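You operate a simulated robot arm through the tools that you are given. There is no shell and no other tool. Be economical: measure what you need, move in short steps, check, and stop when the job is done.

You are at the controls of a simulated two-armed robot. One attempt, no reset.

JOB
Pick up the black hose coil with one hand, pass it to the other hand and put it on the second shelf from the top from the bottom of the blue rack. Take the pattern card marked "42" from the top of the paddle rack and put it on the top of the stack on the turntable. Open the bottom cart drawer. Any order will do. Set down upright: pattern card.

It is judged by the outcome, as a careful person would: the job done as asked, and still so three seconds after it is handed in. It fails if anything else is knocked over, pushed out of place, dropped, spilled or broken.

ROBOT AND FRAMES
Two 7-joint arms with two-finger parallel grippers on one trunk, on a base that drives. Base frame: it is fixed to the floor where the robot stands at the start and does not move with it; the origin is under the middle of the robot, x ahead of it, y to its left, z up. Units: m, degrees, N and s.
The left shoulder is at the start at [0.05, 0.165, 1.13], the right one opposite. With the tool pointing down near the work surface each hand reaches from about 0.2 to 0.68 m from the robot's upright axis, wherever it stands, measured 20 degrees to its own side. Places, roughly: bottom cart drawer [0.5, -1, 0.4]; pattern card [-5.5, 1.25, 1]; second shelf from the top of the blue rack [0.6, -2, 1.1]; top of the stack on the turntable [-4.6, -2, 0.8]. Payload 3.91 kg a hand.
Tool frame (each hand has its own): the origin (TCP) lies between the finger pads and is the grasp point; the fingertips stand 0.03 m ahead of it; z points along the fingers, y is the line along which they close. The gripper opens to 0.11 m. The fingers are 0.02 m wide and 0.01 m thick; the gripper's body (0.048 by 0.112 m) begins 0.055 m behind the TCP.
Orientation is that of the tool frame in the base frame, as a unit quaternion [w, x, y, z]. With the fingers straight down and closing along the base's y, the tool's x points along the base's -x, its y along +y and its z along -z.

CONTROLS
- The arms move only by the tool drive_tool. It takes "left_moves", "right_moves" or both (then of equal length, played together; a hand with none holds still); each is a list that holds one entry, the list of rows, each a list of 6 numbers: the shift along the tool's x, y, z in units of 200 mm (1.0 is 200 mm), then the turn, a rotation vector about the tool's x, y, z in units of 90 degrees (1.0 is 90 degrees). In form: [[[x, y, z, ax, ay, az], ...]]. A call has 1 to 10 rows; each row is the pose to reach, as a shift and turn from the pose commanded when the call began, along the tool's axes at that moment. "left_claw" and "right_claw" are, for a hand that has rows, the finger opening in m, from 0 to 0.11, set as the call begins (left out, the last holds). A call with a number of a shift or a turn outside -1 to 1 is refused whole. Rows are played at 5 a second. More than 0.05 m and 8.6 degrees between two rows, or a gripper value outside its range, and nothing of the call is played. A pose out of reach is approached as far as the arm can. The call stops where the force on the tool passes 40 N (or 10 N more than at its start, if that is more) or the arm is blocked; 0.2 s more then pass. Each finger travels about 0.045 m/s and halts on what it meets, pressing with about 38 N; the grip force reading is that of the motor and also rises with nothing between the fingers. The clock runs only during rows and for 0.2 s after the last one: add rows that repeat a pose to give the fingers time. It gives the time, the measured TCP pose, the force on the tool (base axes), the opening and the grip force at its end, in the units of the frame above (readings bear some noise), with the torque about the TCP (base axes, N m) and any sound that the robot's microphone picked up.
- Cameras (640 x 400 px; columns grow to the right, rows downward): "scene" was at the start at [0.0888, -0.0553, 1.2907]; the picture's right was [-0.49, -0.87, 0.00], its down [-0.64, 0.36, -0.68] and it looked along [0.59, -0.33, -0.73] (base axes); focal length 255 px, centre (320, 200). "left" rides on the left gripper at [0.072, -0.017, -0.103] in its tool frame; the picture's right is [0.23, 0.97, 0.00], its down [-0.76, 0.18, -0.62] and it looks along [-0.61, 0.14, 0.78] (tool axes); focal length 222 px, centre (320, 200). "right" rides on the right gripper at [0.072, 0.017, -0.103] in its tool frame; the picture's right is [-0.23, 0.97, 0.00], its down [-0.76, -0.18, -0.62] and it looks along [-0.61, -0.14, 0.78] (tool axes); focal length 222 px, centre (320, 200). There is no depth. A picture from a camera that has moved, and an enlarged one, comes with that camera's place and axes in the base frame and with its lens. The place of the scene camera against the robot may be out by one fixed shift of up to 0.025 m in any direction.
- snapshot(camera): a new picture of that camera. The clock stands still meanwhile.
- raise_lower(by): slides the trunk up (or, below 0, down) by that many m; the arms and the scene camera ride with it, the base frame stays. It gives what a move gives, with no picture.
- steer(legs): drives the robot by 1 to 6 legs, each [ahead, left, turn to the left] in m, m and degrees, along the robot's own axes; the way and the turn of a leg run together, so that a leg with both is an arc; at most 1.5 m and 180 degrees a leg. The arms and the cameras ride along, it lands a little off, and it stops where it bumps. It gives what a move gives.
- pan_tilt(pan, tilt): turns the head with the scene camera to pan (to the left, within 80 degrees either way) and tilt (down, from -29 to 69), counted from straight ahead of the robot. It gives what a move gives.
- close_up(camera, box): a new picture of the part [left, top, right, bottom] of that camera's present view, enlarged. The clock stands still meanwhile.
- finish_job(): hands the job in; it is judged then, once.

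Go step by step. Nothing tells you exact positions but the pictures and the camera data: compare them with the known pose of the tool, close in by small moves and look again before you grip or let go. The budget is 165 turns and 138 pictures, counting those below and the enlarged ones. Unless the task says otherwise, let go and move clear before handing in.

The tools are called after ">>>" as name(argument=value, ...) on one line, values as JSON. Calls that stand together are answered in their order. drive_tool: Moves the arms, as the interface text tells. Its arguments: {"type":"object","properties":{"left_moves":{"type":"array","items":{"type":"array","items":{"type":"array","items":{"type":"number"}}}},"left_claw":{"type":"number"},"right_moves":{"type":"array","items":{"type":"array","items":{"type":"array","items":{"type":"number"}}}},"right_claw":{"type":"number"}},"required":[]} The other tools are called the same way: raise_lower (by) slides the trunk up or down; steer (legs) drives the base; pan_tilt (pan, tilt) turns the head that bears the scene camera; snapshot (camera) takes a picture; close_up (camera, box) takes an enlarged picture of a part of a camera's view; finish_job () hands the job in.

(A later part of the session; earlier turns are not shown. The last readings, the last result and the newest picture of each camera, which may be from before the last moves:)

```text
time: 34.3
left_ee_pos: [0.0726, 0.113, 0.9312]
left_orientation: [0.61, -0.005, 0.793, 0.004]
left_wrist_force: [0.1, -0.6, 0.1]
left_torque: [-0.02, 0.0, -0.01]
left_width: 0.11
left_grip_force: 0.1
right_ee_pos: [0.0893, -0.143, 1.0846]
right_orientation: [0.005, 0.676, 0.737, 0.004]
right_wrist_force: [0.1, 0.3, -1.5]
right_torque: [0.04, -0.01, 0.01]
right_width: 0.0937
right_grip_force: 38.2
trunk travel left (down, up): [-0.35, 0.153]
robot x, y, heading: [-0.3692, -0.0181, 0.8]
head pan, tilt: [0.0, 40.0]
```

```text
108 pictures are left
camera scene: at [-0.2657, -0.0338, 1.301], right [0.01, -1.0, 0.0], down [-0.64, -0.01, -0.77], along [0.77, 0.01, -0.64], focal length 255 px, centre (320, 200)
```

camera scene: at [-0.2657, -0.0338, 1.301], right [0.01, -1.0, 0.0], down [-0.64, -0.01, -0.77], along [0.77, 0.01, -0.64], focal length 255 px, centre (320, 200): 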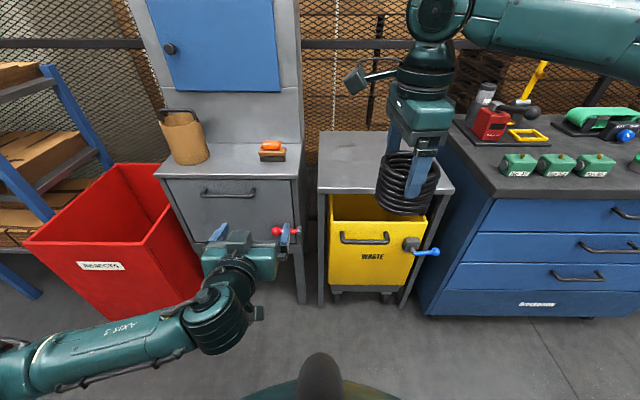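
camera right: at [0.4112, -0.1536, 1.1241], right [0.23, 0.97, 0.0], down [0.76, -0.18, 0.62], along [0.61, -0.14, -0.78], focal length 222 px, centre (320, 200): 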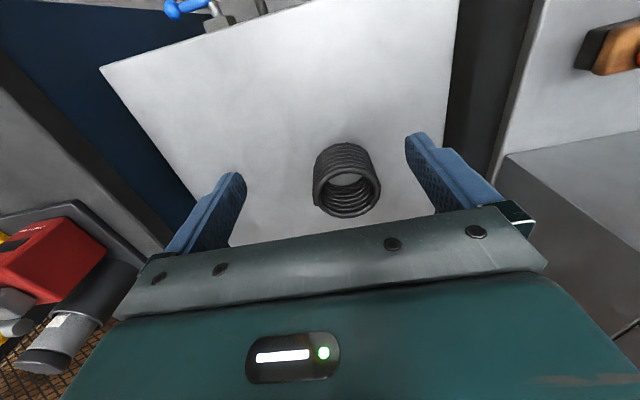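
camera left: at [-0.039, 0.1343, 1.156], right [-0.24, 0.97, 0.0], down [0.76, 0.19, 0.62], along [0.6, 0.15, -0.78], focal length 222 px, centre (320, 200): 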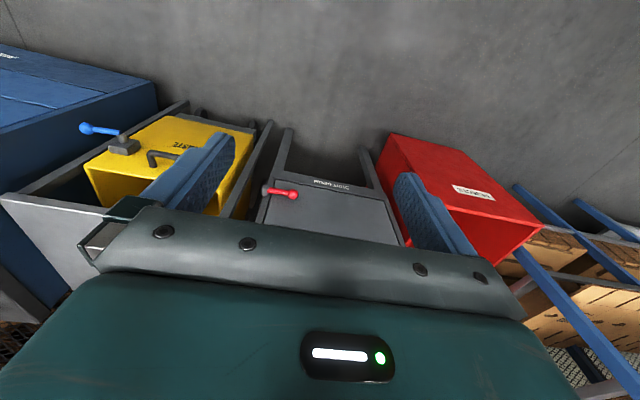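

The left hand now points forward, 15° down, below the coil. I'm sliding it right to sit under the coil.

>>> drive_tool(left_moves=[[[0, -0.2, 0, 0, 0, 0], [0, -0.4, 0, 0, 0, 0], [0, -0.6, 0, 0, 0, 0], [0, -0.8, 0, 0, 0, 0], [0, -1.0, 0, 0, 0, 0]]])

>>> drive_tool(left_moves=[[[0, -0.15, 0, 0, 0, 0], [0, -0.28, 0, 0, 0, 0], [0, -0.28, 0, 0, 0, 0]]])

>>> snapshot(camera="scene")

>>> snapshot(camera="right")

```text
time: 35.7
left_ee_pos: [0.0938, -0.0451, 0.9121]
left_orientation: [0.624, 0.02, 0.778, 0.072]
left_wrist_force: [-0.3, -0.4, -0.6]
left_torque: [0.0, 0.02, -0.02]
left_width: 0.1097
left_grip_force: 0.0
right_ee_pos: [0.0886, -0.1435, 1.0844]
right_orientation: [0.005, 0.677, 0.736, 0.003]
right_wrist_force: [0.1, -0.2, -2.2]
right_torque: [0.05, -0.03, -0.01]
right_width: 0.0938
right_grip_force: 38.1
trunk travel left (down, up): [-0.35, 0.153]
robot x, y, heading: [-0.3742, -0.0175, 0.7]
head pan, tilt: [0.0, 40.0]
stopped in row 5 (left hand): the arm was blocked; the commanded pose is now the measured one
```

```text
time: 36.3
left_ee_pos: [0.116, -0.029, 0.8666]
left_orientation: [0.628, 0.06, 0.759, 0.16]
left_wrist_force: [0.5, 0.4, 0.1]
left_torque: [0.01, 0.02, -0.02]
left_width: 0.1102
left_grip_force: 0.1
right_ee_pos: [0.0888, -0.142, 1.0842]
right_orientation: [0.005, 0.677, 0.736, 0.003]
right_wrist_force: [0.2, -1.1, -1.9]
right_torque: [0.0, 0.01, -0.02]
right_width: 0.094
right_grip_force: 38.4
trunk travel left (down, up): [-0.35, 0.153]
robot x, y, heading: [-0.3687, -0.0197, 0.9]
head pan, tilt: [0.0, 40.0]
stopped in row 3 (left hand): the arm was blocked; the commanded pose is now the measured one
```

```text
107 pictures are left
camera scene: at [-0.2656, -0.0336, 1.301], right [0.01, -1.0, 0.0], down [-0.64, -0.01, -0.77], along [0.77, 0.01, -0.64], focal length 255 px, centre (320, 200)
```

scene: 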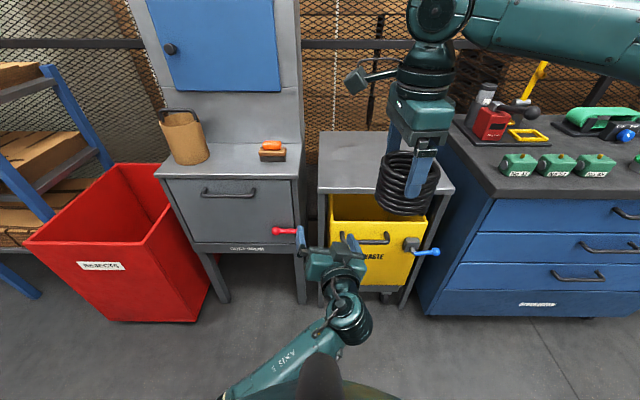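

```text
106 pictures are left
camera right: at [0.099, -0.0682, 1.1879], right [0.99, -0.15, 0.01], down [-0.12, -0.77, 0.62], along [-0.08, -0.62, -0.78], focal length 222 px, centre (320, 200)
```

right: 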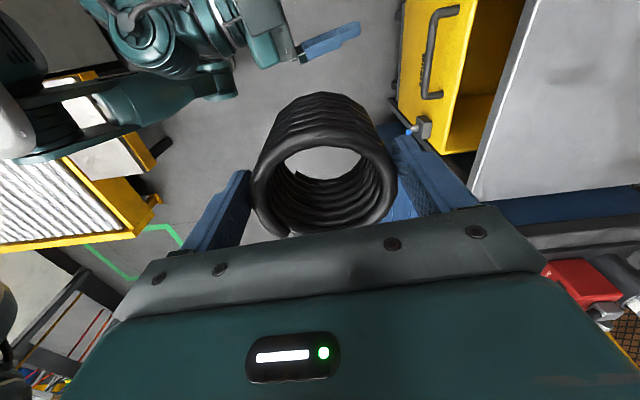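

The left arm can't point straight ahead across the body. I'll pull it back left and have it come in from the left, pointing right and forward, and turn the right hand to match.

>>> drive_tool(left_moves=[[[-0.02, 0.18, -0.06, 0, 0, 0], [-0.04, 0.36, -0.12, 0, 0, 0], [-0.06, 0.54, -0.18, 0, 0, 0], [-0.07, 0.72, -0.23, 0, 0, 0]]])

>>> drive_tool(left_moves=[[[-0.01, 0.08, -0.03, 0.084, -0.0075, -0.0023], [-0.015, 0.16, -0.05, 0.168, -0.015, -0.0047], [-0.02, 0.24, -0.08, 0.252, -0.0225, -0.007], [-0.03, 0.32, -0.1, 0.336, -0.03, -0.0093], [-0.04, 0.4, -0.13, 0.42, -0.0378, -0.0117], [-0.05, 0.48, -0.15, 0.503, -0.045, -0.014], [-0.055, 0.56, -0.18, 0.587, -0.053, -0.016], [-0.06, 0.64, -0.2, 0.671, -0.06, -0.0187], [-0.07, 0.72, -0.23, 0.755, -0.068, -0.021], [-0.07, 0.72, -0.23, 0.755, -0.068, -0.021]]])

>>> snapshot(camera="scene")

```text
time: 37.4
left_ee_pos: [0.0859, 0.1058, 0.9851]
left_orientation: [0.676, 0.049, 0.713, 0.179]
left_wrist_force: [0.8, -0.1, 0.6]
left_torque: [-0.02, 0.01, -0.04]
left_width: 0.11
left_grip_force: 0.1
right_ee_pos: [0.0891, -0.1436, 1.0842]
right_orientation: [0.005, 0.677, 0.736, 0.003]
right_wrist_force: [0.4, -0.6, -1.6]
right_torque: [0.02, -0.03, -0.01]
right_width: 0.0937
right_grip_force: 38.2
trunk travel left (down, up): [-0.35, 0.153]
robot x, y, heading: [-0.3708, -0.0212, 0.4]
head pan, tilt: [0.0, 40.0]
stopped in row 4 (left hand): the arm was blocked; the commanded pose is now the measured one
```

```text
time: 39.6
left_ee_pos: [0.0168, 0.2261, 1.0455]
left_orientation: [0.571, 0.416, 0.656, -0.265]
left_wrist_force: [0.2, 0.3, 0.0]
left_torque: [0.03, -0.01, -0.03]
left_width: 0.1098
left_grip_force: 0.2
left hand out of reach, approached as far as the arm can: row 4, 5, 8
right_ee_pos: [0.0893, -0.1432, 1.084]
right_orientation: [0.005, 0.677, 0.736, 0.003]
right_wrist_force: [-0.6, 0.1, -1.6]
right_torque: [0.02, 0.01, -0.02]
right_width: 0.0939
right_grip_force: 38.0
trunk travel left (down, up): [-0.35, 0.153]
robot x, y, heading: [-0.3687, -0.0185, 0.4]
head pan, tilt: [0.0, 40.0]
```

```text
105 pictures are left
camera scene: at [-0.2655, -0.0338, 1.301], right [0.01, -1.0, 0.0], down [-0.64, -0.01, -0.77], along [0.77, 0.01, -0.64], focal length 255 px, centre (320, 200)
```

scene: 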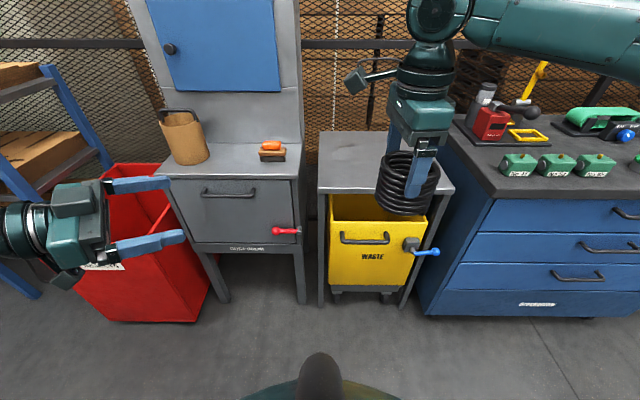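

The left hand now points right and forward, close to what I want. Next I rotate the right hand about 118° and bring the coil closer to the midline.

>>> drive_tool(right_moves=[[[0.03, 0, 0, 0, 0, -0.09], [0.06, 0, 0, 0, 0, -0.18], [0.1, 0, 0, 0, 0, -0.27], [0.13, 0, 0, 0, 0, -0.36], [0.16, 0, 0, 0, 0, -0.45], [0.19, 0, 0, 0, 0, -0.54], [0.22, 0, 0, 0, 0, -0.63], [0.25, 0, 0, 0, 0, -0.72]]])

>>> drive_tool(right_moves=[[[0, 0.03, 0, 0, 0, -0.085], [0.01, 0.06, 0, 0, 0, -0.17], [0.02, 0.09, 0, 0, 0, -0.255], [0.03, 0.12, 0, 0, 0, -0.34], [0.05, 0.15, 0, 0, 0, -0.425], [0.07, 0.18, 0, 0, 0, -0.51], [0.075, 0.2, 0, 0, 0, -0.59], [0.075, 0.2, 0, 0, 0, -0.59]]])

>>> snapshot(camera="scene")

>>> snapshot(camera="left")

```text
time: 41.4
left_ee_pos: [0.0173, 0.2267, 1.0443]
left_orientation: [0.571, 0.416, 0.657, -0.264]
left_wrist_force: [0.4, -0.3, 0.0]
left_torque: [-0.01, 0.01, 0.02]
left_width: 0.1098
left_grip_force: 0.1
right_ee_pos: [0.0643, -0.1302, 1.094]
right_orientation: [0.007, 0.324, 0.946, 0.002]
right_wrist_force: [-0.3, -0.2, -0.6]
right_torque: [0.03, 0.01, -0.03]
right_width: 0.0936
right_grip_force: 37.9
right hand out of reach, approached as far as the arm can: row 1, 2, 3, 4, 5, 6, 7, 8
trunk travel left (down, up): [-0.35, 0.153]
robot x, y, heading: [-0.3706, -0.0206, 0.6]
head pan, tilt: [0.0, 40.0]
```

```text
time: 43.2
left_ee_pos: [0.0165, 0.2273, 1.044]
left_orientation: [0.57, 0.417, 0.657, -0.265]
left_wrist_force: [0.1, 0.2, 0.0]
left_torque: [0.0, 0.0, 0.0]
left_width: 0.1098
left_grip_force: 0.1
right_ee_pos: [0.0546, -0.1281, 1.1071]
right_orientation: [0.008, -0.099, 0.995, -0.001]
right_wrist_force: [-0.2, 0.6, -1.0]
right_torque: [0.0, 0.05, 0.03]
right_width: 0.0937
right_grip_force: 38.5
right hand out of reach, approached as far as the arm can: row 1, 2, 3, 4, 5, 6, 7, 8
trunk travel left (down, up): [-0.35, 0.153]
robot x, y, heading: [-0.3692, -0.0181, 0.7]
head pan, tilt: [0.0, 40.0]
```

```text
104 pictures are left
camera scene: at [-0.2652, -0.0337, 1.301], right [0.01, -1.0, 0.0], down [-0.64, -0.01, -0.77], along [0.77, 0.01, -0.64], focal length 255 px, centre (320, 200)
```

scene: 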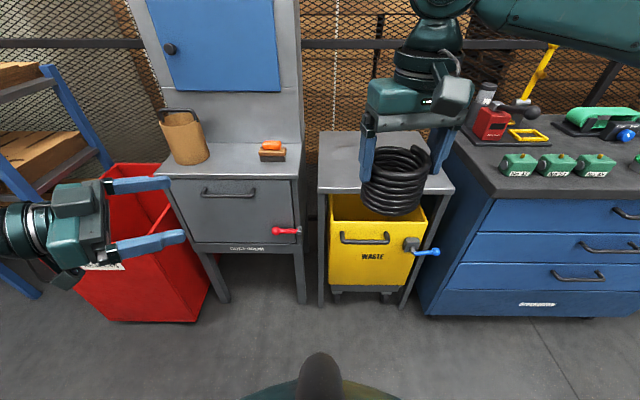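

```text
103 pictures are left
camera left: at [-0.0535, 0.3207, 0.9938], right [0.83, 0.56, -0.1], down [-0.18, 0.42, 0.89], along [0.54, -0.72, 0.44], focal length 222 px, centre (320, 200)
```

left: 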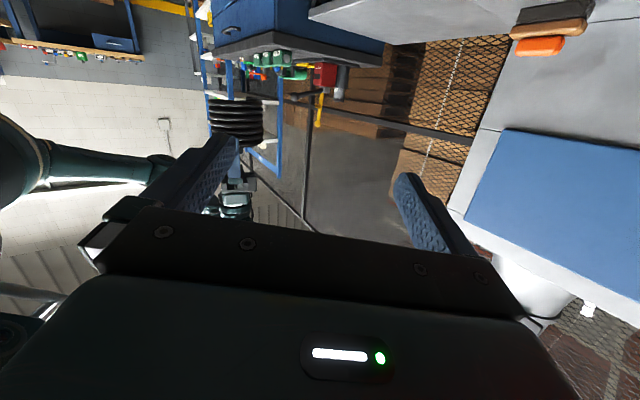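

The right hand is limited to about [0.055, -0.128, 1.107] with yaw 11°, which is workable. I'm moving the left hand to a staging point, aligned in front of the coil's left side.

>>> drive_tool(left_moves=[[[-0.076, -0.131, 0.162, 0.03, 0.008, -0.02], [-0.152, -0.262, 0.324, 0.06, 0.016, -0.04], [-0.228, -0.393, 0.486, 0.085, 0.026, -0.063], [-0.304, -0.525, 0.648, 0.085, 0.026, -0.063], [-0.378, -0.656, 0.81, 0.085, 0.026, -0.063], [-0.378, -0.656, 0.81, 0.085, 0.026, -0.063]]])

>>> snapshot(camera="scene")

>>> snapshot(camera="left")

```text
time: 44.6
left_ee_pos: [-0.0108, 0.0036, 1.065]
left_orientation: [0.515, 0.425, 0.669, -0.327]
left_wrist_force: [0.7, 0.1, -0.1]
left_torque: [0.0, 0.02, 0.01]
left_width: 0.1101
left_grip_force: 0.1
right_ee_pos: [0.0551, -0.1275, 1.1079]
right_orientation: [0.007, -0.098, 0.995, -0.001]
right_wrist_force: [0.3, -0.7, -1.7]
right_torque: [-0.03, 0.03, 0.03]
right_width: 0.0937
right_grip_force: 38.2
trunk travel left (down, up): [-0.35, 0.153]
robot x, y, heading: [-0.3676, -0.0144, 0.9]
head pan, tilt: [0.0, 40.0]
```

```text
102 pictures are left
camera scene: at [-0.2656, -0.0333, 1.301], right [0.01, -1.0, 0.0], down [-0.64, -0.01, -0.77], along [0.77, 0.01, -0.64], focal length 255 px, centre (320, 200)
```

scene: 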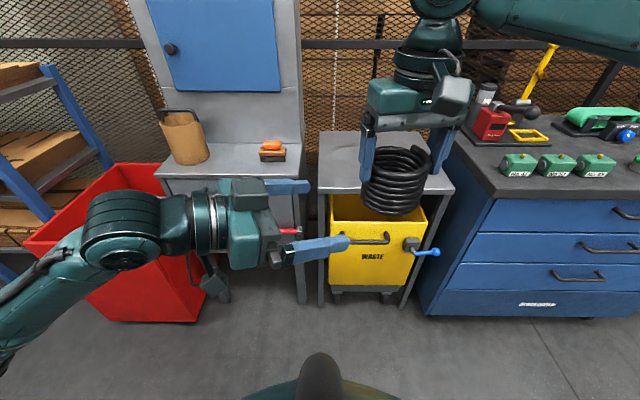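

```text
101 pictures are left
camera left: at [-0.077, 0.1041, 1.022], right [0.86, 0.47, -0.22], down [-0.01, 0.44, 0.9], along [0.51, -0.77, 0.39], focal length 222 px, centre (320, 200)
```

left: 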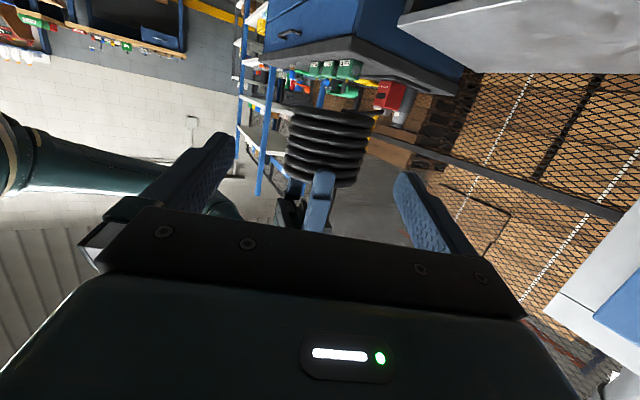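

The coil sits between the left fingers' line, about 0.015 to the +y-tool side, with its centre near [0.068, -0.13]. I'll flatten the left hand a bit, correct sideways and advance halfway, then look again.

>>> drive_tool(left_moves=[[[-0.01, 0.03, 0.1, 0, -0.055, 0], [-0.02, 0.06, 0.2, 0, -0.111, 0], [-0.025, 0.072, 0.3, 0, -0.111, 0], [-0.031, 0.072, 0.406, 0, -0.111, 0], [-0.031, 0.072, 0.406, 0, -0.111, 0]]])

>>> snapshot(camera="left")

>>> close_up(camera="scene", box=[240, 60, 480, 260])

>>> snapshot(camera="right")

```text
time: 45.8
left_ee_pos: [0.036, -0.0614, 1.0529]
left_orientation: [0.57, 0.396, 0.622, -0.363]
left_wrist_force: [-0.2, -0.1, -0.5]
left_torque: [-0.02, 0.0, -0.02]
left_width: 0.1099
left_grip_force: 0.1
right_ee_pos: [0.054, -0.1282, 1.1076]
right_orientation: [0.007, -0.099, 0.995, -0.001]
right_wrist_force: [1.0, 0.1, -1.4]
right_torque: [0.02, 0.02, -0.01]
right_width: 0.0934
right_grip_force: 37.9
trunk travel left (down, up): [-0.35, 0.153]
robot x, y, heading: [-0.3689, -0.0171, 0.7]
head pan, tilt: [0.0, 40.0]
```

```text
100 pictures are left
camera left: at [-0.0256, 0.031, 0.9902], right [0.87, 0.43, -0.23], down [-0.08, 0.58, 0.81], along [0.48, -0.69, 0.54], focal length 222 px, centre (320, 200)
```

left: 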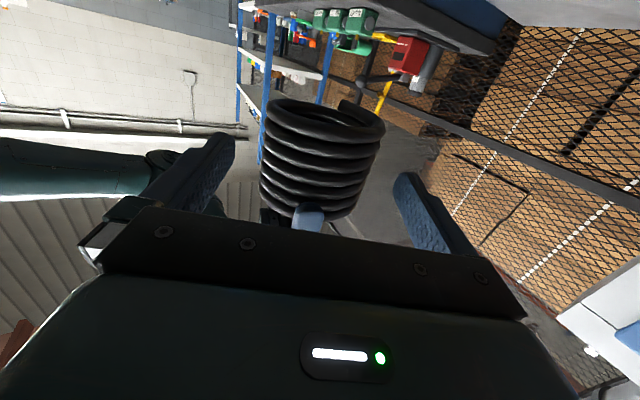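

```text
2.00 times, centred on (360, 160) of scene
camera zoom: at [-0.2655, -0.0335, 1.301], right [0.01, -1.0, 0.0], down [-0.64, -0.01, -0.77], along [0.77, 0.01, -0.64], focal length 510 px, centre (240, 280)
```

zoom: 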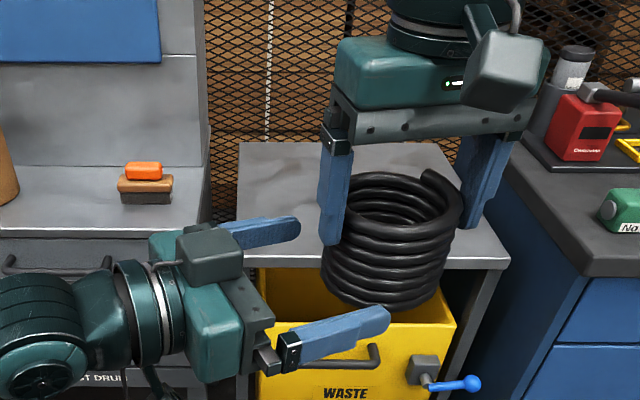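

```text
98 pictures are left
camera right: at [-0.0214, -0.1253, 1.2105], right [0.03, 1.0, 0.0], down [0.77, -0.02, 0.63], along [0.63, -0.02, -0.77], focal length 222 px, centre (320, 200)
```

right: 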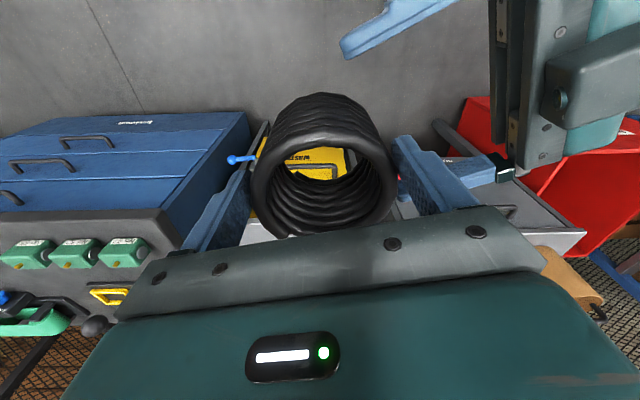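

From the left camera, the coil is centred on the tool axis (column 320) and the right hand's near finger sits in the gap. I'm advancing 0.045 m so the left fingers straddle the coil.

>>> drive_tool(left_moves=[[[0, 0, 0.08, 0, 0, 0], [0, 0, 0.16, 0, 0, 0], [0, 0, 0.225, 0, 0, 0], [0, 0, 0.225, 0, 0, 0]]])

>>> snapshot(camera="left")

>>> close_up(camera="scene", box=[280, 80, 480, 230])

>>> snapshot(camera="right")

```text
time: 46.8
left_ee_pos: [0.0555, -0.0996, 1.0474]
left_orientation: [0.572, 0.394, 0.622, -0.362]
left_wrist_force: [0.5, 0.6, 0.1]
left_torque: [0.01, 0.01, -0.02]
left_width: 0.1103
left_grip_force: 0.0
right_ee_pos: [0.0548, -0.1285, 1.1063]
right_orientation: [0.007, -0.098, 0.995, 0.0]
right_wrist_force: [-0.1, -0.1, -1.7]
right_torque: [-0.01, 0.0, 0.0]
right_width: 0.0936
right_grip_force: 37.4
trunk travel left (down, up): [-0.35, 0.153]
robot x, y, heading: [-0.3695, -0.0208, 0.5]
head pan, tilt: [0.0, 40.0]
```

```text
97 pictures are left
camera left: at [-0.0059, -0.0086, 0.9857], right [0.87, 0.43, -0.23], down [-0.08, 0.58, 0.81], along [0.48, -0.69, 0.54], focal length 222 px, centre (320, 200)
```

left: 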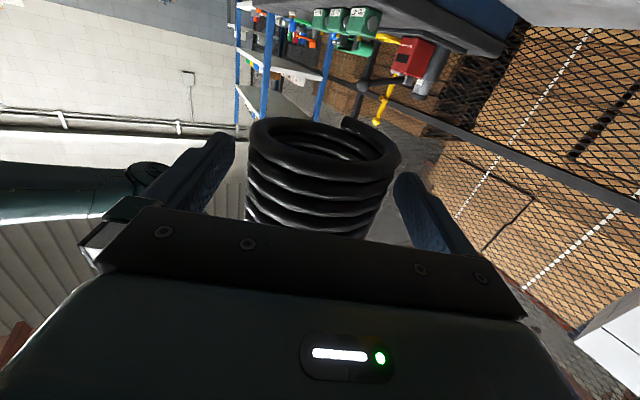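

```text
2.67 times, centred on (380, 155) of scene
camera zoom: at [-0.2655, -0.0336, 1.301], right [0.01, -1.0, 0.0], down [-0.64, -0.01, -0.77], along [0.77, 0.01, -0.64], focal length 680 px, centre (160, 320)
```

zoom: 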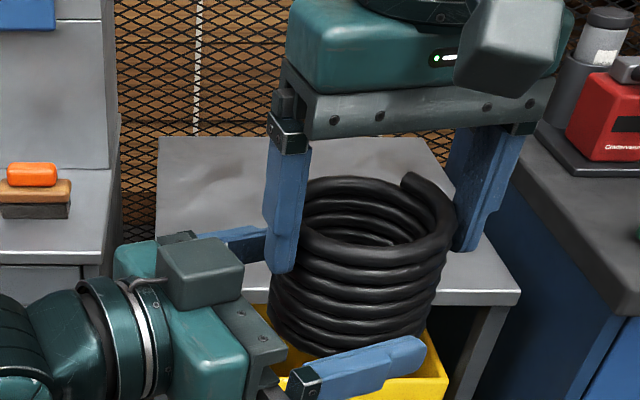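

```text
95 pictures are left
camera right: at [-0.0214, -0.1254, 1.2105], right [0.03, 1.0, 0.0], down [0.77, -0.02, 0.63], along [0.63, -0.02, -0.77], focal length 222 px, centre (320, 200)
```

right: 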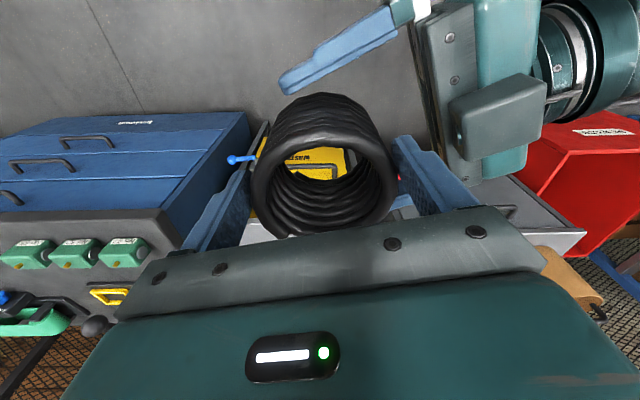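

The left fingers straddle the lower part of the coil (B fingers z≈1.047, coil bottom ≈1.025) and are clear of the right hand. I'm closing the left gripper.

>>> drive_tool(left_moves=[[[0, 0, 0, 0, 0, 0], [0, 0, 0, 0, 0, 0], [0, 0, 0, 0, 0, 0], [0, 0, 0, 0, 0, 0], [0, 0, 0, 0, 0, 0]]], left_claw=0.06)

>>> close_up(camera="scene", box=[280, 80, 480, 230])

>>> snapshot(camera="left")

```text
time: 48.0
left_ee_pos: [0.0567, -0.1004, 1.0491]
left_orientation: [0.571, 0.395, 0.622, -0.362]
left_wrist_force: [3.0, -0.8, -1.0]
left_torque: [0.09, -0.01, 0.13]
left_width: 0.0942
left_grip_force: 38.3
right_ee_pos: [0.0546, -0.1291, 1.1077]
right_orientation: [0.007, -0.1, 0.995, -0.001]
right_wrist_force: [-3.6, 1.8, -1.0]
right_torque: [-0.03, 0.18, -0.01]
right_width: 0.0938
right_grip_force: 37.3
trunk travel left (down, up): [-0.35, 0.153]
robot x, y, heading: [-0.3673, -0.0207, 0.6]
head pan, tilt: [0.0, 40.0]
```

```text
2.67 times, centred on (380, 155) of scene
camera zoom: at [-0.2655, -0.0336, 1.301], right [0.01, -1.0, 0.0], down [-0.64, -0.01, -0.77], along [0.77, 0.01, -0.64], focal length 680 px, centre (160, 320)
```

zoom: 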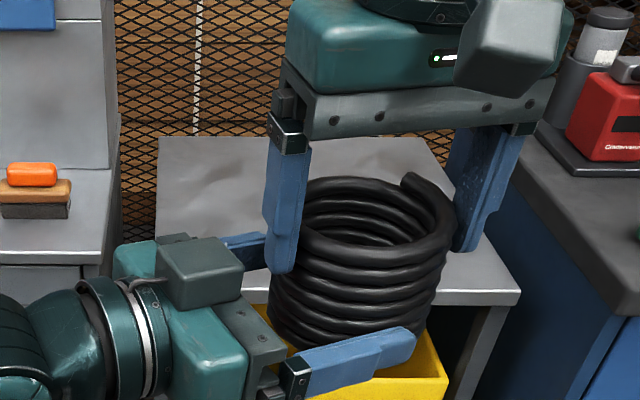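

```text
93 pictures are left
camera left: at [-0.0059, -0.0083, 0.9857], right [0.87, 0.43, -0.23], down [-0.08, 0.58, 0.81], along [0.48, -0.69, 0.54], focal length 222 px, centre (320, 200)
```

left: 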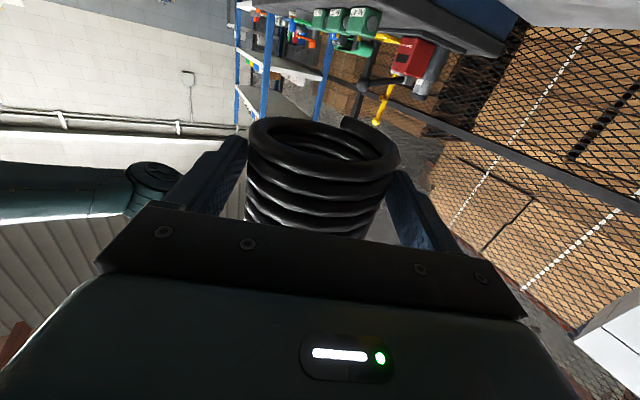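

Both hands have it (left width 0.094, grip 38 N). I'm opening the right hand slightly and raising it clear.

>>> drive_tool(right_moves=[[[0, 0, 0, 0, 0, 0], [0, 0, 0, 0, 0, 0], [0, 0, -0.08, 0, 0, 0], [0, 0, -0.16, 0, 0, 0], [0, 0, -0.24, 0, 0, 0], [0, 0, -0.34, 0, 0, 0]]], right_claw=0.106)

>>> close_up(camera="scene", box=[240, 40, 480, 240])

```text
time: 49.4
left_ee_pos: [0.0563, -0.0998, 1.0472]
left_orientation: [0.57, 0.396, 0.622, -0.363]
left_wrist_force: [-0.1, -0.3, 0.2]
left_torque: [0.09, 0.03, -0.01]
left_width: 0.0942
left_grip_force: 37.5
right_ee_pos: [0.0533, -0.1424, 1.1641]
right_orientation: [0.007, -0.097, 0.995, 0.0]
right_wrist_force: [0.0, -0.3, -0.1]
right_torque: [0.01, 0.0, 0.03]
right_width: 0.106
right_grip_force: 0.0
right hand out of reach, approached as far as the arm can: row 3, 4, 5, 6
trunk travel left (down, up): [-0.35, 0.153]
robot x, y, heading: [-0.3691, -0.0195, 0.8]
head pan, tilt: [0.0, 40.0]
```

```text
2.00 times, centred on (360, 140) of scene
camera zoom: at [-0.2662, -0.0334, 1.3011], right [0.01, -1.0, 0.0], down [-0.64, -0.01, -0.77], along [0.77, 0.01, -0.64], focal length 510 px, centre (240, 320)
```

zoom: 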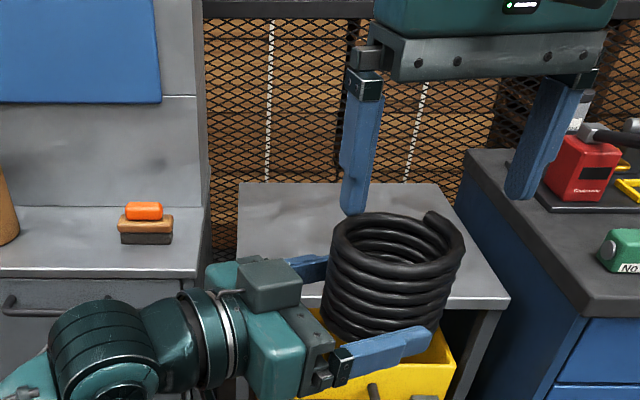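

The handover worked: the left hand alone holds the coil. I'll move the right hand away and look to the right for the route to the rack.

>>> drive_tool(right_moves=[[[0, -0.2, 0, 0, 0, 0], [0, -0.4, 0, 0, 0, 0], [0, -0.6, 0, 0, 0, 0], [0, -0.8, 0, 0, 0, 0], [0, -1.0, 0, 0, 0, 0]]])

>>> drive_tool(right_moves=[[[0.2, -0.1, 0, 0, 0, 0], [0.4, -0.2, 0, 0, 0, 0], [0.6, -0.2, 0, 0, 0, 0]]])

>>> pan_tilt(pan=-55, tilt=15)

>>> snapshot(camera="scene")

```text
time: 50.6
left_ee_pos: [0.0557, -0.0998, 1.0487]
left_orientation: [0.57, 0.396, 0.622, -0.363]
left_wrist_force: [0.0, 0.0, -0.1]
left_torque: [0.04, 0.0, 0.0]
left_width: 0.0941
left_grip_force: 37.5
right_ee_pos: [0.0912, -0.342, 1.166]
right_orientation: [0.007, -0.1, 0.995, -0.001]
right_wrist_force: [-0.6, 0.0, 0.2]
right_torque: [0.0, -0.02, 0.01]
right_width: 0.1062
right_grip_force: 0.0
trunk travel left (down, up): [-0.35, 0.153]
robot x, y, heading: [-0.3684, -0.0203, 0.7]
head pan, tilt: [0.0, 40.0]
```

```text
time: 51.4
left_ee_pos: [0.0561, -0.1, 1.0486]
left_orientation: [0.57, 0.396, 0.621, -0.363]
left_wrist_force: [-0.4, -0.6, 0.5]
left_torque: [0.06, 0.01, 0.0]
left_width: 0.0939
left_grip_force: 37.9
right_ee_pos: [-0.0174, -0.4038, 1.1608]
right_orientation: [0.007, -0.099, 0.995, -0.001]
right_wrist_force: [-0.9, 0.1, -0.3]
right_torque: [-0.01, 0.0, 0.02]
right_width: 0.106
right_grip_force: 0.1
trunk travel left (down, up): [-0.35, 0.153]
robot x, y, heading: [-0.3674, -0.0212, 0.9]
head pan, tilt: [0.0, 40.0]
```

```text
time: 52.6
left_ee_pos: [0.0562, -0.0993, 1.0485]
left_orientation: [0.57, 0.396, 0.621, -0.363]
left_wrist_force: [1.4, -0.5, -0.1]
left_torque: [0.04, 0.03, -0.02]
left_width: 0.094
left_grip_force: 37.5
right_ee_pos: [-0.0162, -0.4032, 1.1614]
right_orientation: [0.008, -0.098, 0.995, -0.001]
right_wrist_force: [0.4, 0.2, 0.5]
right_torque: [-0.02, 0.01, -0.01]
right_width: 0.1059
right_grip_force: 0.1
trunk travel left (down, up): [-0.35, 0.153]
robot x, y, heading: [-0.3707, -0.0147, 0.8]
head pan, tilt: [-55.0, 15.0]
```

```text
91 pictures are left
camera scene: at [-0.2959, -0.1105, 1.3405], right [-0.81, -0.58, 0.0], down [-0.15, 0.21, -0.97], along [0.56, -0.78, -0.26], focal length 255 px, centre (320, 200)
```

scene: 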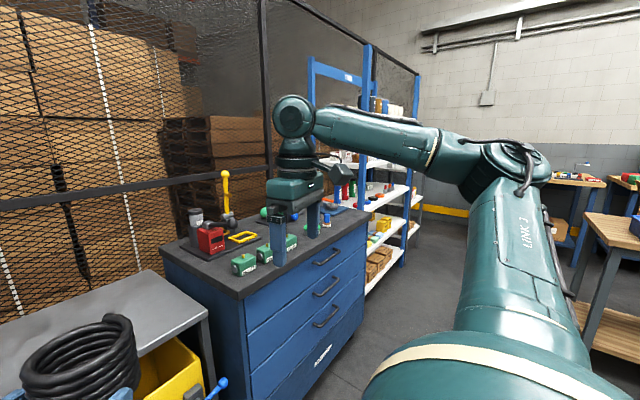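

The rack stands past the cart with open white shelves facing the aisle. I'm driving 1.3 m to the right, then looking.

>>> steer(legs=[[-0.1, -1.3, 0]])

>>> pan_tilt(pan=-30, tilt=15)

>>> snapshot(camera="scene")

```text
time: 64.3
left_ee_pos: [-0.044, -1.4154, 1.0483]
left_orientation: [0.568, 0.401, 0.618, -0.368]
left_wrist_force: [0.7, -0.4, -0.3]
left_torque: [0.06, 0.05, 0.0]
left_width: 0.0942
left_grip_force: 37.5
right_ee_pos: [-0.1243, -1.7175, 1.1615]
right_orientation: [0.007, -0.089, 0.996, -0.001]
right_wrist_force: [-0.3, -0.7, -0.7]
right_torque: [-0.02, 0.01, -0.02]
right_width: 0.1059
right_grip_force: 0.0
trunk travel left (down, up): [-0.35, 0.153]
robot x, y, heading: [-0.4671, -1.3251, -0.6]
head pan, tilt: [-55.0, 15.0]
```

```text
time: 65.2
left_ee_pos: [-0.0436, -1.4155, 1.0481]
left_orientation: [0.567, 0.401, 0.618, -0.368]
left_wrist_force: [-0.8, 0.2, 0.4]
left_torque: [0.05, 0.04, -0.02]
left_width: 0.0942
left_grip_force: 37.6
right_ee_pos: [-0.1222, -1.7181, 1.1599]
right_orientation: [0.007, -0.089, 0.996, -0.001]
right_wrist_force: [0.3, 0.4, 0.1]
right_torque: [-0.01, 0.0, 0.01]
right_width: 0.1063
right_grip_force: 0.0
trunk travel left (down, up): [-0.35, 0.153]
robot x, y, heading: [-0.4694, -1.3263, -0.4]
head pan, tilt: [-30.0, 15.0]
```

```text
90 pictures are left
camera scene: at [-0.3683, -1.3901, 1.3405], right [-0.51, -0.86, 0.0], down [-0.22, 0.13, -0.97], along [0.83, -0.49, -0.26], focal length 255 px, centre (320, 200)
```

scene: 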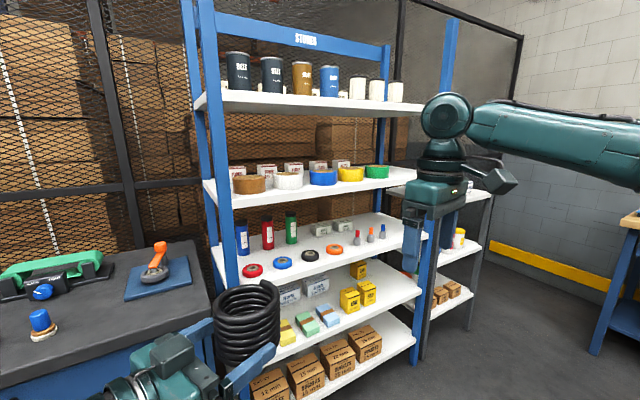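

The rack has five shelves; the second from the top (z≈1.1) holds a row of tubs with boxes behind. I'm driving further right to face it.

>>> steer(legs=[[0, -0.6, 0]])

>>> pan_tilt(pan=0, tilt=10)

>>> snapshot(camera="scene")

```text
time: 70.9
left_ee_pos: [-0.0457, -2.0059, 1.0478]
left_orientation: [0.568, 0.4, 0.619, -0.367]
left_wrist_force: [-0.5, 0.6, 0.9]
left_torque: [0.03, 0.04, 0.04]
left_width: 0.0943
left_grip_force: 38.1
right_ee_pos: [-0.1228, -2.3083, 1.161]
right_orientation: [0.008, -0.092, 0.996, -0.001]
right_wrist_force: [0.8, 1.1, -0.4]
right_torque: [-0.03, 0.0, -0.01]
right_width: 0.1059
right_grip_force: 0.0
trunk travel left (down, up): [-0.35, 0.153]
robot x, y, heading: [-0.4718, -1.9208, 0.0]
head pan, tilt: [-30.0, 15.0]
```

```text
time: 71.8
left_ee_pos: [-0.0445, -2.0049, 1.0491]
left_orientation: [0.568, 0.4, 0.619, -0.367]
left_wrist_force: [0.6, -0.4, -0.2]
left_torque: [0.03, 0.01, 0.0]
left_width: 0.0942
left_grip_force: 37.8
right_ee_pos: [-0.124, -2.3077, 1.1607]
right_orientation: [0.007, -0.091, 0.996, -0.001]
right_wrist_force: [0.0, 0.5, 0.0]
right_torque: [-0.02, 0.0, 0.02]
right_width: 0.1058
right_grip_force: 0.1
trunk travel left (down, up): [-0.35, 0.153]
robot x, y, heading: [-0.4717, -1.9182, -0.1]
head pan, tilt: [0.0, 10.0]
```

```text
89 pictures are left
camera scene: at [-0.3584, -1.9347, 1.3487], right [0.0, -1.0, 0.0], down [-0.17, 0.0, -0.98], along [0.98, 0.0, -0.17], focal length 255 px, centre (320, 200)
```

scene: 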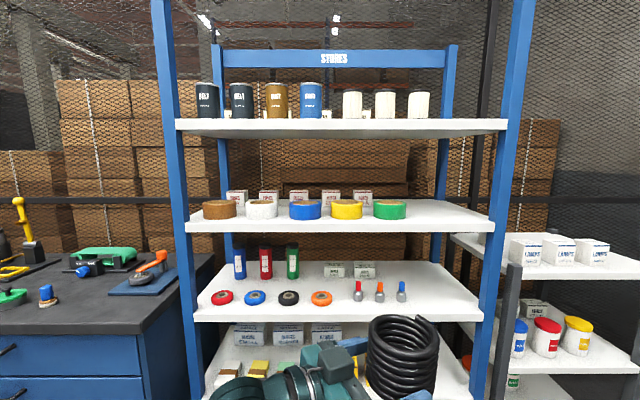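

The free spot is at the right end of the second shelf, about y≈-2.43. I'll re-pose the left hand so it points straight ahead with the coil in front of the left shoulder.

>>> drive_tool(left_moves=[[[0.015, 0.06, -0.18, 0, 0, 0], [0.03, 0.12, -0.37, 0, 0, 0], [0.045, 0.19, -0.55, 0, 0, 0], [0.06, 0.25, -0.735, 0, 0, 0], [0.06, 0.25, -0.735, 0, 0, 0]]])

>>> drive_tool(left_moves=[[[0.005, 0.05, -0.06, -0.09, 0, -0.0078], [0.01, 0.1, -0.12, -0.18, 0, -0.0155], [0.015, 0.14, -0.18, -0.27, 0, -0.023], [0.02, 0.19, -0.24, -0.36, 0, -0.031], [0.025, 0.24, -0.3, -0.45, 0, -0.039], [0.03, 0.29, -0.36, -0.54, 0, -0.047], [0.035, 0.34, -0.42, -0.63, 0, -0.054], [0.04, 0.38, -0.485, -0.72, 0, -0.062], [0.04, 0.38, -0.485, -0.72, 0, -0.062]]])

>>> pan_tilt(pan=0, tilt=30)

>>> snapshot(camera="scene")

```text
time: 73.0
left_ee_pos: [-0.0603, -1.8491, 1.0477]
left_orientation: [0.569, 0.399, 0.618, -0.367]
left_wrist_force: [0.6, -0.6, 0.1]
left_torque: [0.05, -0.01, 0.02]
left_width: 0.0942
left_grip_force: 38.1
right_ee_pos: [-0.1244, -2.3078, 1.1599]
right_orientation: [0.008, -0.092, 0.996, -0.001]
right_wrist_force: [0.4, -0.7, 0.6]
right_torque: [0.03, 0.02, -0.02]
right_width: 0.106
right_grip_force: 0.1
trunk travel left (down, up): [-0.35, 0.153]
robot x, y, heading: [-0.4677, -1.9164, -0.0]
head pan, tilt: [0.0, 10.0]
```

```text
time: 75.0
left_ee_pos: [-0.0187, -1.7321, 1.045]
left_orientation: [0.676, 0.003, 0.737, -0.004]
left_wrist_force: [-0.2, -1.0, 0.4]
left_torque: [0.0, 0.04, -0.03]
left_width: 0.0941
left_grip_force: 37.9
left hand out of reach, approached as far as the arm can: row 5, 6, 7, 8, 9
right_ee_pos: [-0.1245, -2.3075, 1.1613]
right_orientation: [0.008, -0.092, 0.996, -0.001]
right_wrist_force: [0.2, 0.2, 0.5]
right_torque: [-0.03, -0.01, 0.0]
right_width: 0.106
right_grip_force: 0.0
trunk travel left (down, up): [-0.35, 0.153]
robot x, y, heading: [-0.4667, -1.9178, -0.4]
head pan, tilt: [0.0, 10.0]
```

```text
time: 75.9
left_ee_pos: [-0.0172, -1.7324, 1.0459]
left_orientation: [0.676, 0.003, 0.737, -0.004]
left_wrist_force: [0.7, 0.1, 0.6]
left_torque: [-0.01, 0.05, -0.02]
left_width: 0.094
left_grip_force: 37.7
right_ee_pos: [-0.1228, -2.3089, 1.1613]
right_orientation: [0.008, -0.091, 0.996, -0.001]
right_wrist_force: [0.4, -0.3, -0.2]
right_torque: [-0.02, 0.03, 0.0]
right_width: 0.1058
right_grip_force: 0.0
trunk travel left (down, up): [-0.35, 0.153]
robot x, y, heading: [-0.4731, -1.9143, -0.3]
head pan, tilt: [0.0, 30.0]
```

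```text
88 pictures are left
camera scene: at [-0.3609, -1.9346, 1.3164], right [0.0, -1.0, 0.0], down [-0.5, 0.0, -0.87], along [0.87, 0.0, -0.5], focal length 255 px, centre (320, 200)
```

scene: 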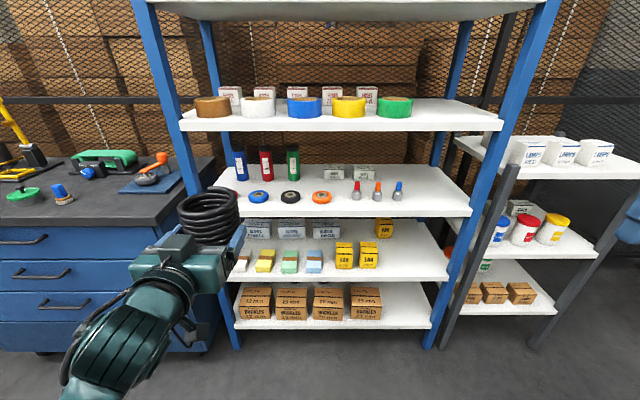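

The left hand now points straight ahead with the coil. The shelf surface is at z≈1.14, its front edge is at x≈0.42, and the free zone runs from y≈-2.26 to -2.47. I'll tuck the right hand back, raise the trunk and shift right.

>>> drive_tool(right_moves=[[[0.2, -0.05, 0, 0, 0, 0], [0.4, -0.1, 0, 0, 0, 0], [0.6, -0.15, 0, 0, 0, 0], [0.75, -0.2, 0, 0, 0, 0]]])

>>> raise_lower(by=0.15)

>>> steer(legs=[[0, -0.63, 0.3]])

>>> snapshot(camera="scene")

```text
time: 76.9
left_ee_pos: [-0.018, -1.7336, 1.0457]
left_orientation: [0.676, 0.004, 0.737, -0.004]
left_wrist_force: [0.3, 0.3, -0.7]
left_torque: [0.02, 0.07, 0.01]
left_width: 0.0944
left_grip_force: 38.1
right_ee_pos: [-0.2623, -2.372, 1.1582]
right_orientation: [0.006, -0.093, 0.996, 0.001]
right_wrist_force: [1.2, -0.2, -0.6]
right_torque: [0.01, 0.03, 0.01]
right_width: 0.1058
right_grip_force: 0.2
trunk travel left (down, up): [-0.35, 0.153]
robot x, y, heading: [-0.469, -1.9165, -0.3]
head pan, tilt: [0.0, 30.0]
```

```text
time: 78.6
left_ee_pos: [-0.0168, -1.7337, 1.1955]
left_orientation: [0.677, 0.004, 0.736, -0.004]
left_wrist_force: [-0.4, -0.5, -1.4]
left_torque: [0.03, 0.05, 0.01]
left_width: 0.0942
left_grip_force: 37.4
right_ee_pos: [-0.2639, -2.3723, 1.3087]
right_orientation: [0.007, -0.092, 0.996, -0.002]
right_wrist_force: [0.0, -0.3, -0.6]
right_torque: [0.01, 0.01, -0.02]
right_width: 0.1059
right_grip_force: 0.1
trunk travel left (down, up): [-0.5, 0.003]
robot x, y, heading: [-0.4696, -1.9199, -0.1]
head pan, tilt: [0.0, 30.0]
```

```text
time: 84.5
left_ee_pos: [-0.0171, -2.3407, 1.1952]
left_orientation: [0.676, 0.0, 0.737, -0.001]
left_wrist_force: [-0.5, -0.6, -0.8]
left_torque: [-0.02, 0.09, 0.02]
left_width: 0.094
left_grip_force: 38.1
right_ee_pos: [-0.2573, -2.9836, 1.3093]
right_orientation: [0.008, -0.097, 0.995, -0.001]
right_wrist_force: [-0.7, -0.3, 0.5]
right_torque: [0.01, 0.01, 0.0]
right_width: 0.1058
right_grip_force: 0.1
trunk travel left (down, up): [-0.5, 0.003]
robot x, y, heading: [-0.4698, -2.5284, 0.6]
head pan, tilt: [0.0, 30.0]
```

```text
87 pictures are left
camera scene: at [-0.359, -2.5464, 1.4663], right [0.01, -1.0, 0.0], down [-0.5, 0.0, -0.87], along [0.87, 0.01, -0.5], focal length 255 px, centre (320, 200)
```

scene: 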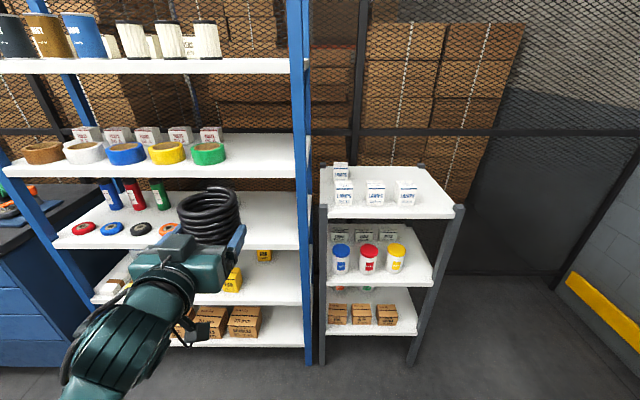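

>>> close_up(camera="scene", box=[160, 110, 320, 210])

>>> snapshot(camera="left")

```text
4.00 times, centred on (240, 160) of scene
camera zoom: at [-0.359, -2.5464, 1.4663], right [0.01, -1.0, 0.0], down [-0.5, 0.0, -0.87], along [0.87, 0.01, -0.5], focal length 1020 px, centre (640, 360)
```

zoom: 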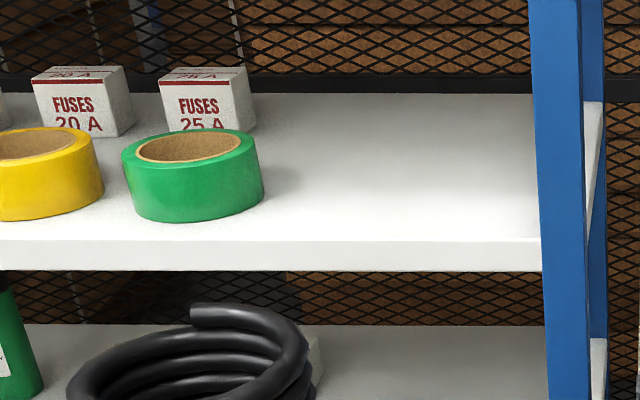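

```text
85 pictures are left
camera left: at [-0.1275, -2.3577, 1.1331], right [-0.02, 0.97, -0.23], down [-0.56, 0.18, 0.81], along [0.83, 0.14, 0.54], focal length 222 px, centre (320, 200)
```

left: 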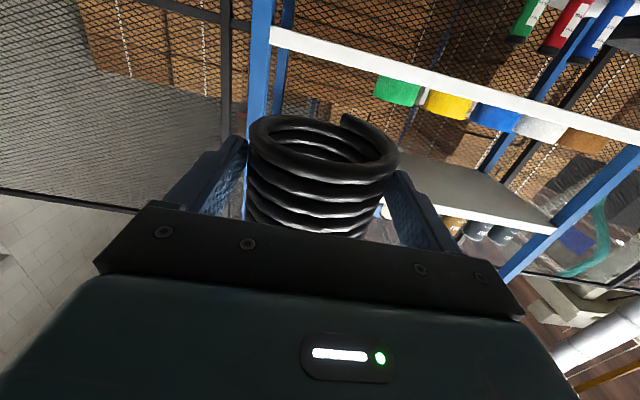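

The shelf top is at z≈1.15 and the coil bottom is at about 1.17, in line with the free zone (y≈-2.33). I'm driving ahead 0.28 m and checking the right side.

>>> steer(legs=[[0.28, 0.0, -0.6]])

>>> snapshot(camera="scene")

>>> snapshot(camera="left")

```text
time: 86.4
left_ee_pos: [0.257, -2.3433, 1.1959]
left_orientation: [0.676, 0.003, 0.737, -0.003]
left_wrist_force: [-0.1, 0.4, -2.0]
left_torque: [0.0, 0.0, -0.03]
left_width: 0.0941
left_grip_force: 37.8
right_ee_pos: [0.0131, -2.9836, 1.3075]
right_orientation: [0.008, -0.093, 0.996, -0.001]
right_wrist_force: [1.3, 0.6, 0.7]
right_torque: [0.01, 0.02, -0.01]
right_width: 0.1062
right_grip_force: 0.1
trunk travel left (down, up): [-0.5, 0.003]
robot x, y, heading: [-0.1978, -2.5309, -0.1]
head pan, tilt: [0.0, 30.0]
```

```text
84 pictures are left
camera scene: at [-0.086, -2.5458, 1.4663], right [0.0, -1.0, 0.0], down [-0.5, 0.0, -0.87], along [0.87, 0.0, -0.5], focal length 255 px, centre (320, 200)
```

scene: 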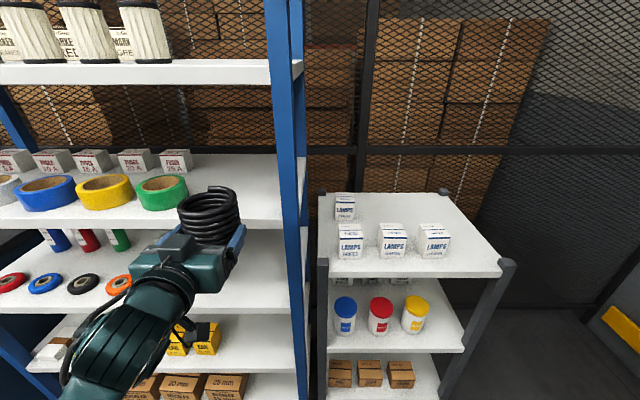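

```text
83 pictures are left
camera left: at [0.1463, -2.3586, 1.1328], right [-0.01, 0.97, -0.23], down [-0.55, 0.18, 0.81], along [0.83, 0.14, 0.54], focal length 222 px, centre (320, 200)
```

left: 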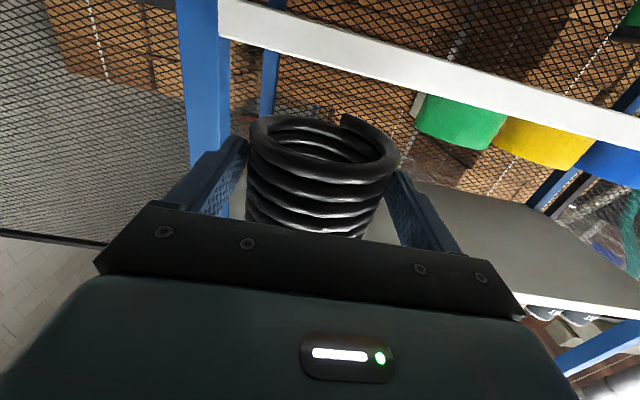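

The coil is clear of the shelf edge height and between the green tape and the post. I'm extending the arm over the shelf.

>>> drive_tool(left_moves=[[[-0.02, 0.02, 0.2, 0, 0, 0], [-0.04, 0.04, 0.4, 0, 0, 0], [-0.06, 0.05, 0.6, 0, 0, 0], [-0.075, 0.05, 0.75, 0, 0, 0], [-0.095, 0.05, 0.95, 0, 0, 0], [-0.095, 0.05, 0.95, 0, 0, 0]]])

>>> snapshot(camera="scene")

>>> snapshot(camera="left")

```text
time: 87.8
left_ee_pos: [0.4464, -2.3352, 1.1982]
left_orientation: [0.676, 0.003, 0.737, -0.004]
left_wrist_force: [-0.2, -0.4, -0.6]
left_torque: [0.0, 0.04, 0.01]
left_width: 0.094
left_grip_force: 38.2
right_ee_pos: [0.012, -2.9827, 1.3084]
right_orientation: [0.008, -0.093, 0.996, -0.001]
right_wrist_force: [0.6, -0.2, 0.2]
right_torque: [-0.05, 0.01, -0.02]
right_width: 0.1058
right_grip_force: 0.2
trunk travel left (down, up): [-0.5, 0.003]
robot x, y, heading: [-0.1945, -2.5303, 0.0]
head pan, tilt: [0.0, 30.0]
```

```text
82 pictures are left
camera scene: at [-0.0873, -2.5456, 1.4664], right [0.0, -1.0, 0.0], down [-0.5, 0.0, -0.87], along [0.87, 0.0, -0.5], focal length 255 px, centre (320, 200)
```

scene: 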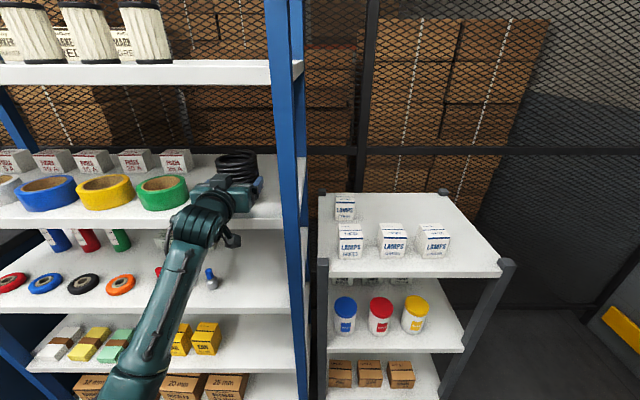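

```text
81 pictures are left
camera left: at [0.337, -2.3512, 1.1365], right [-0.01, 0.97, -0.23], down [-0.55, 0.18, 0.81], along [0.83, 0.14, 0.54], focal length 222 px, centre (320, 200)
```

left: 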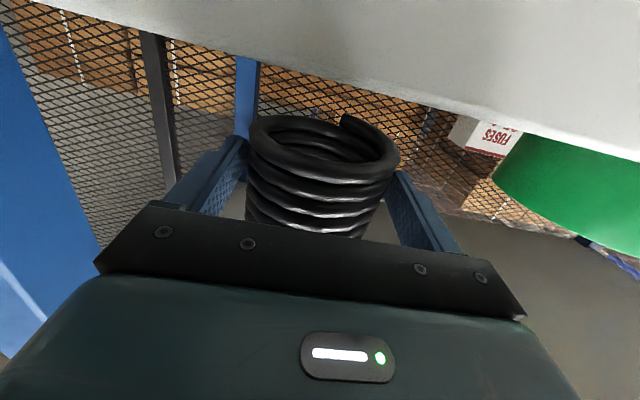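

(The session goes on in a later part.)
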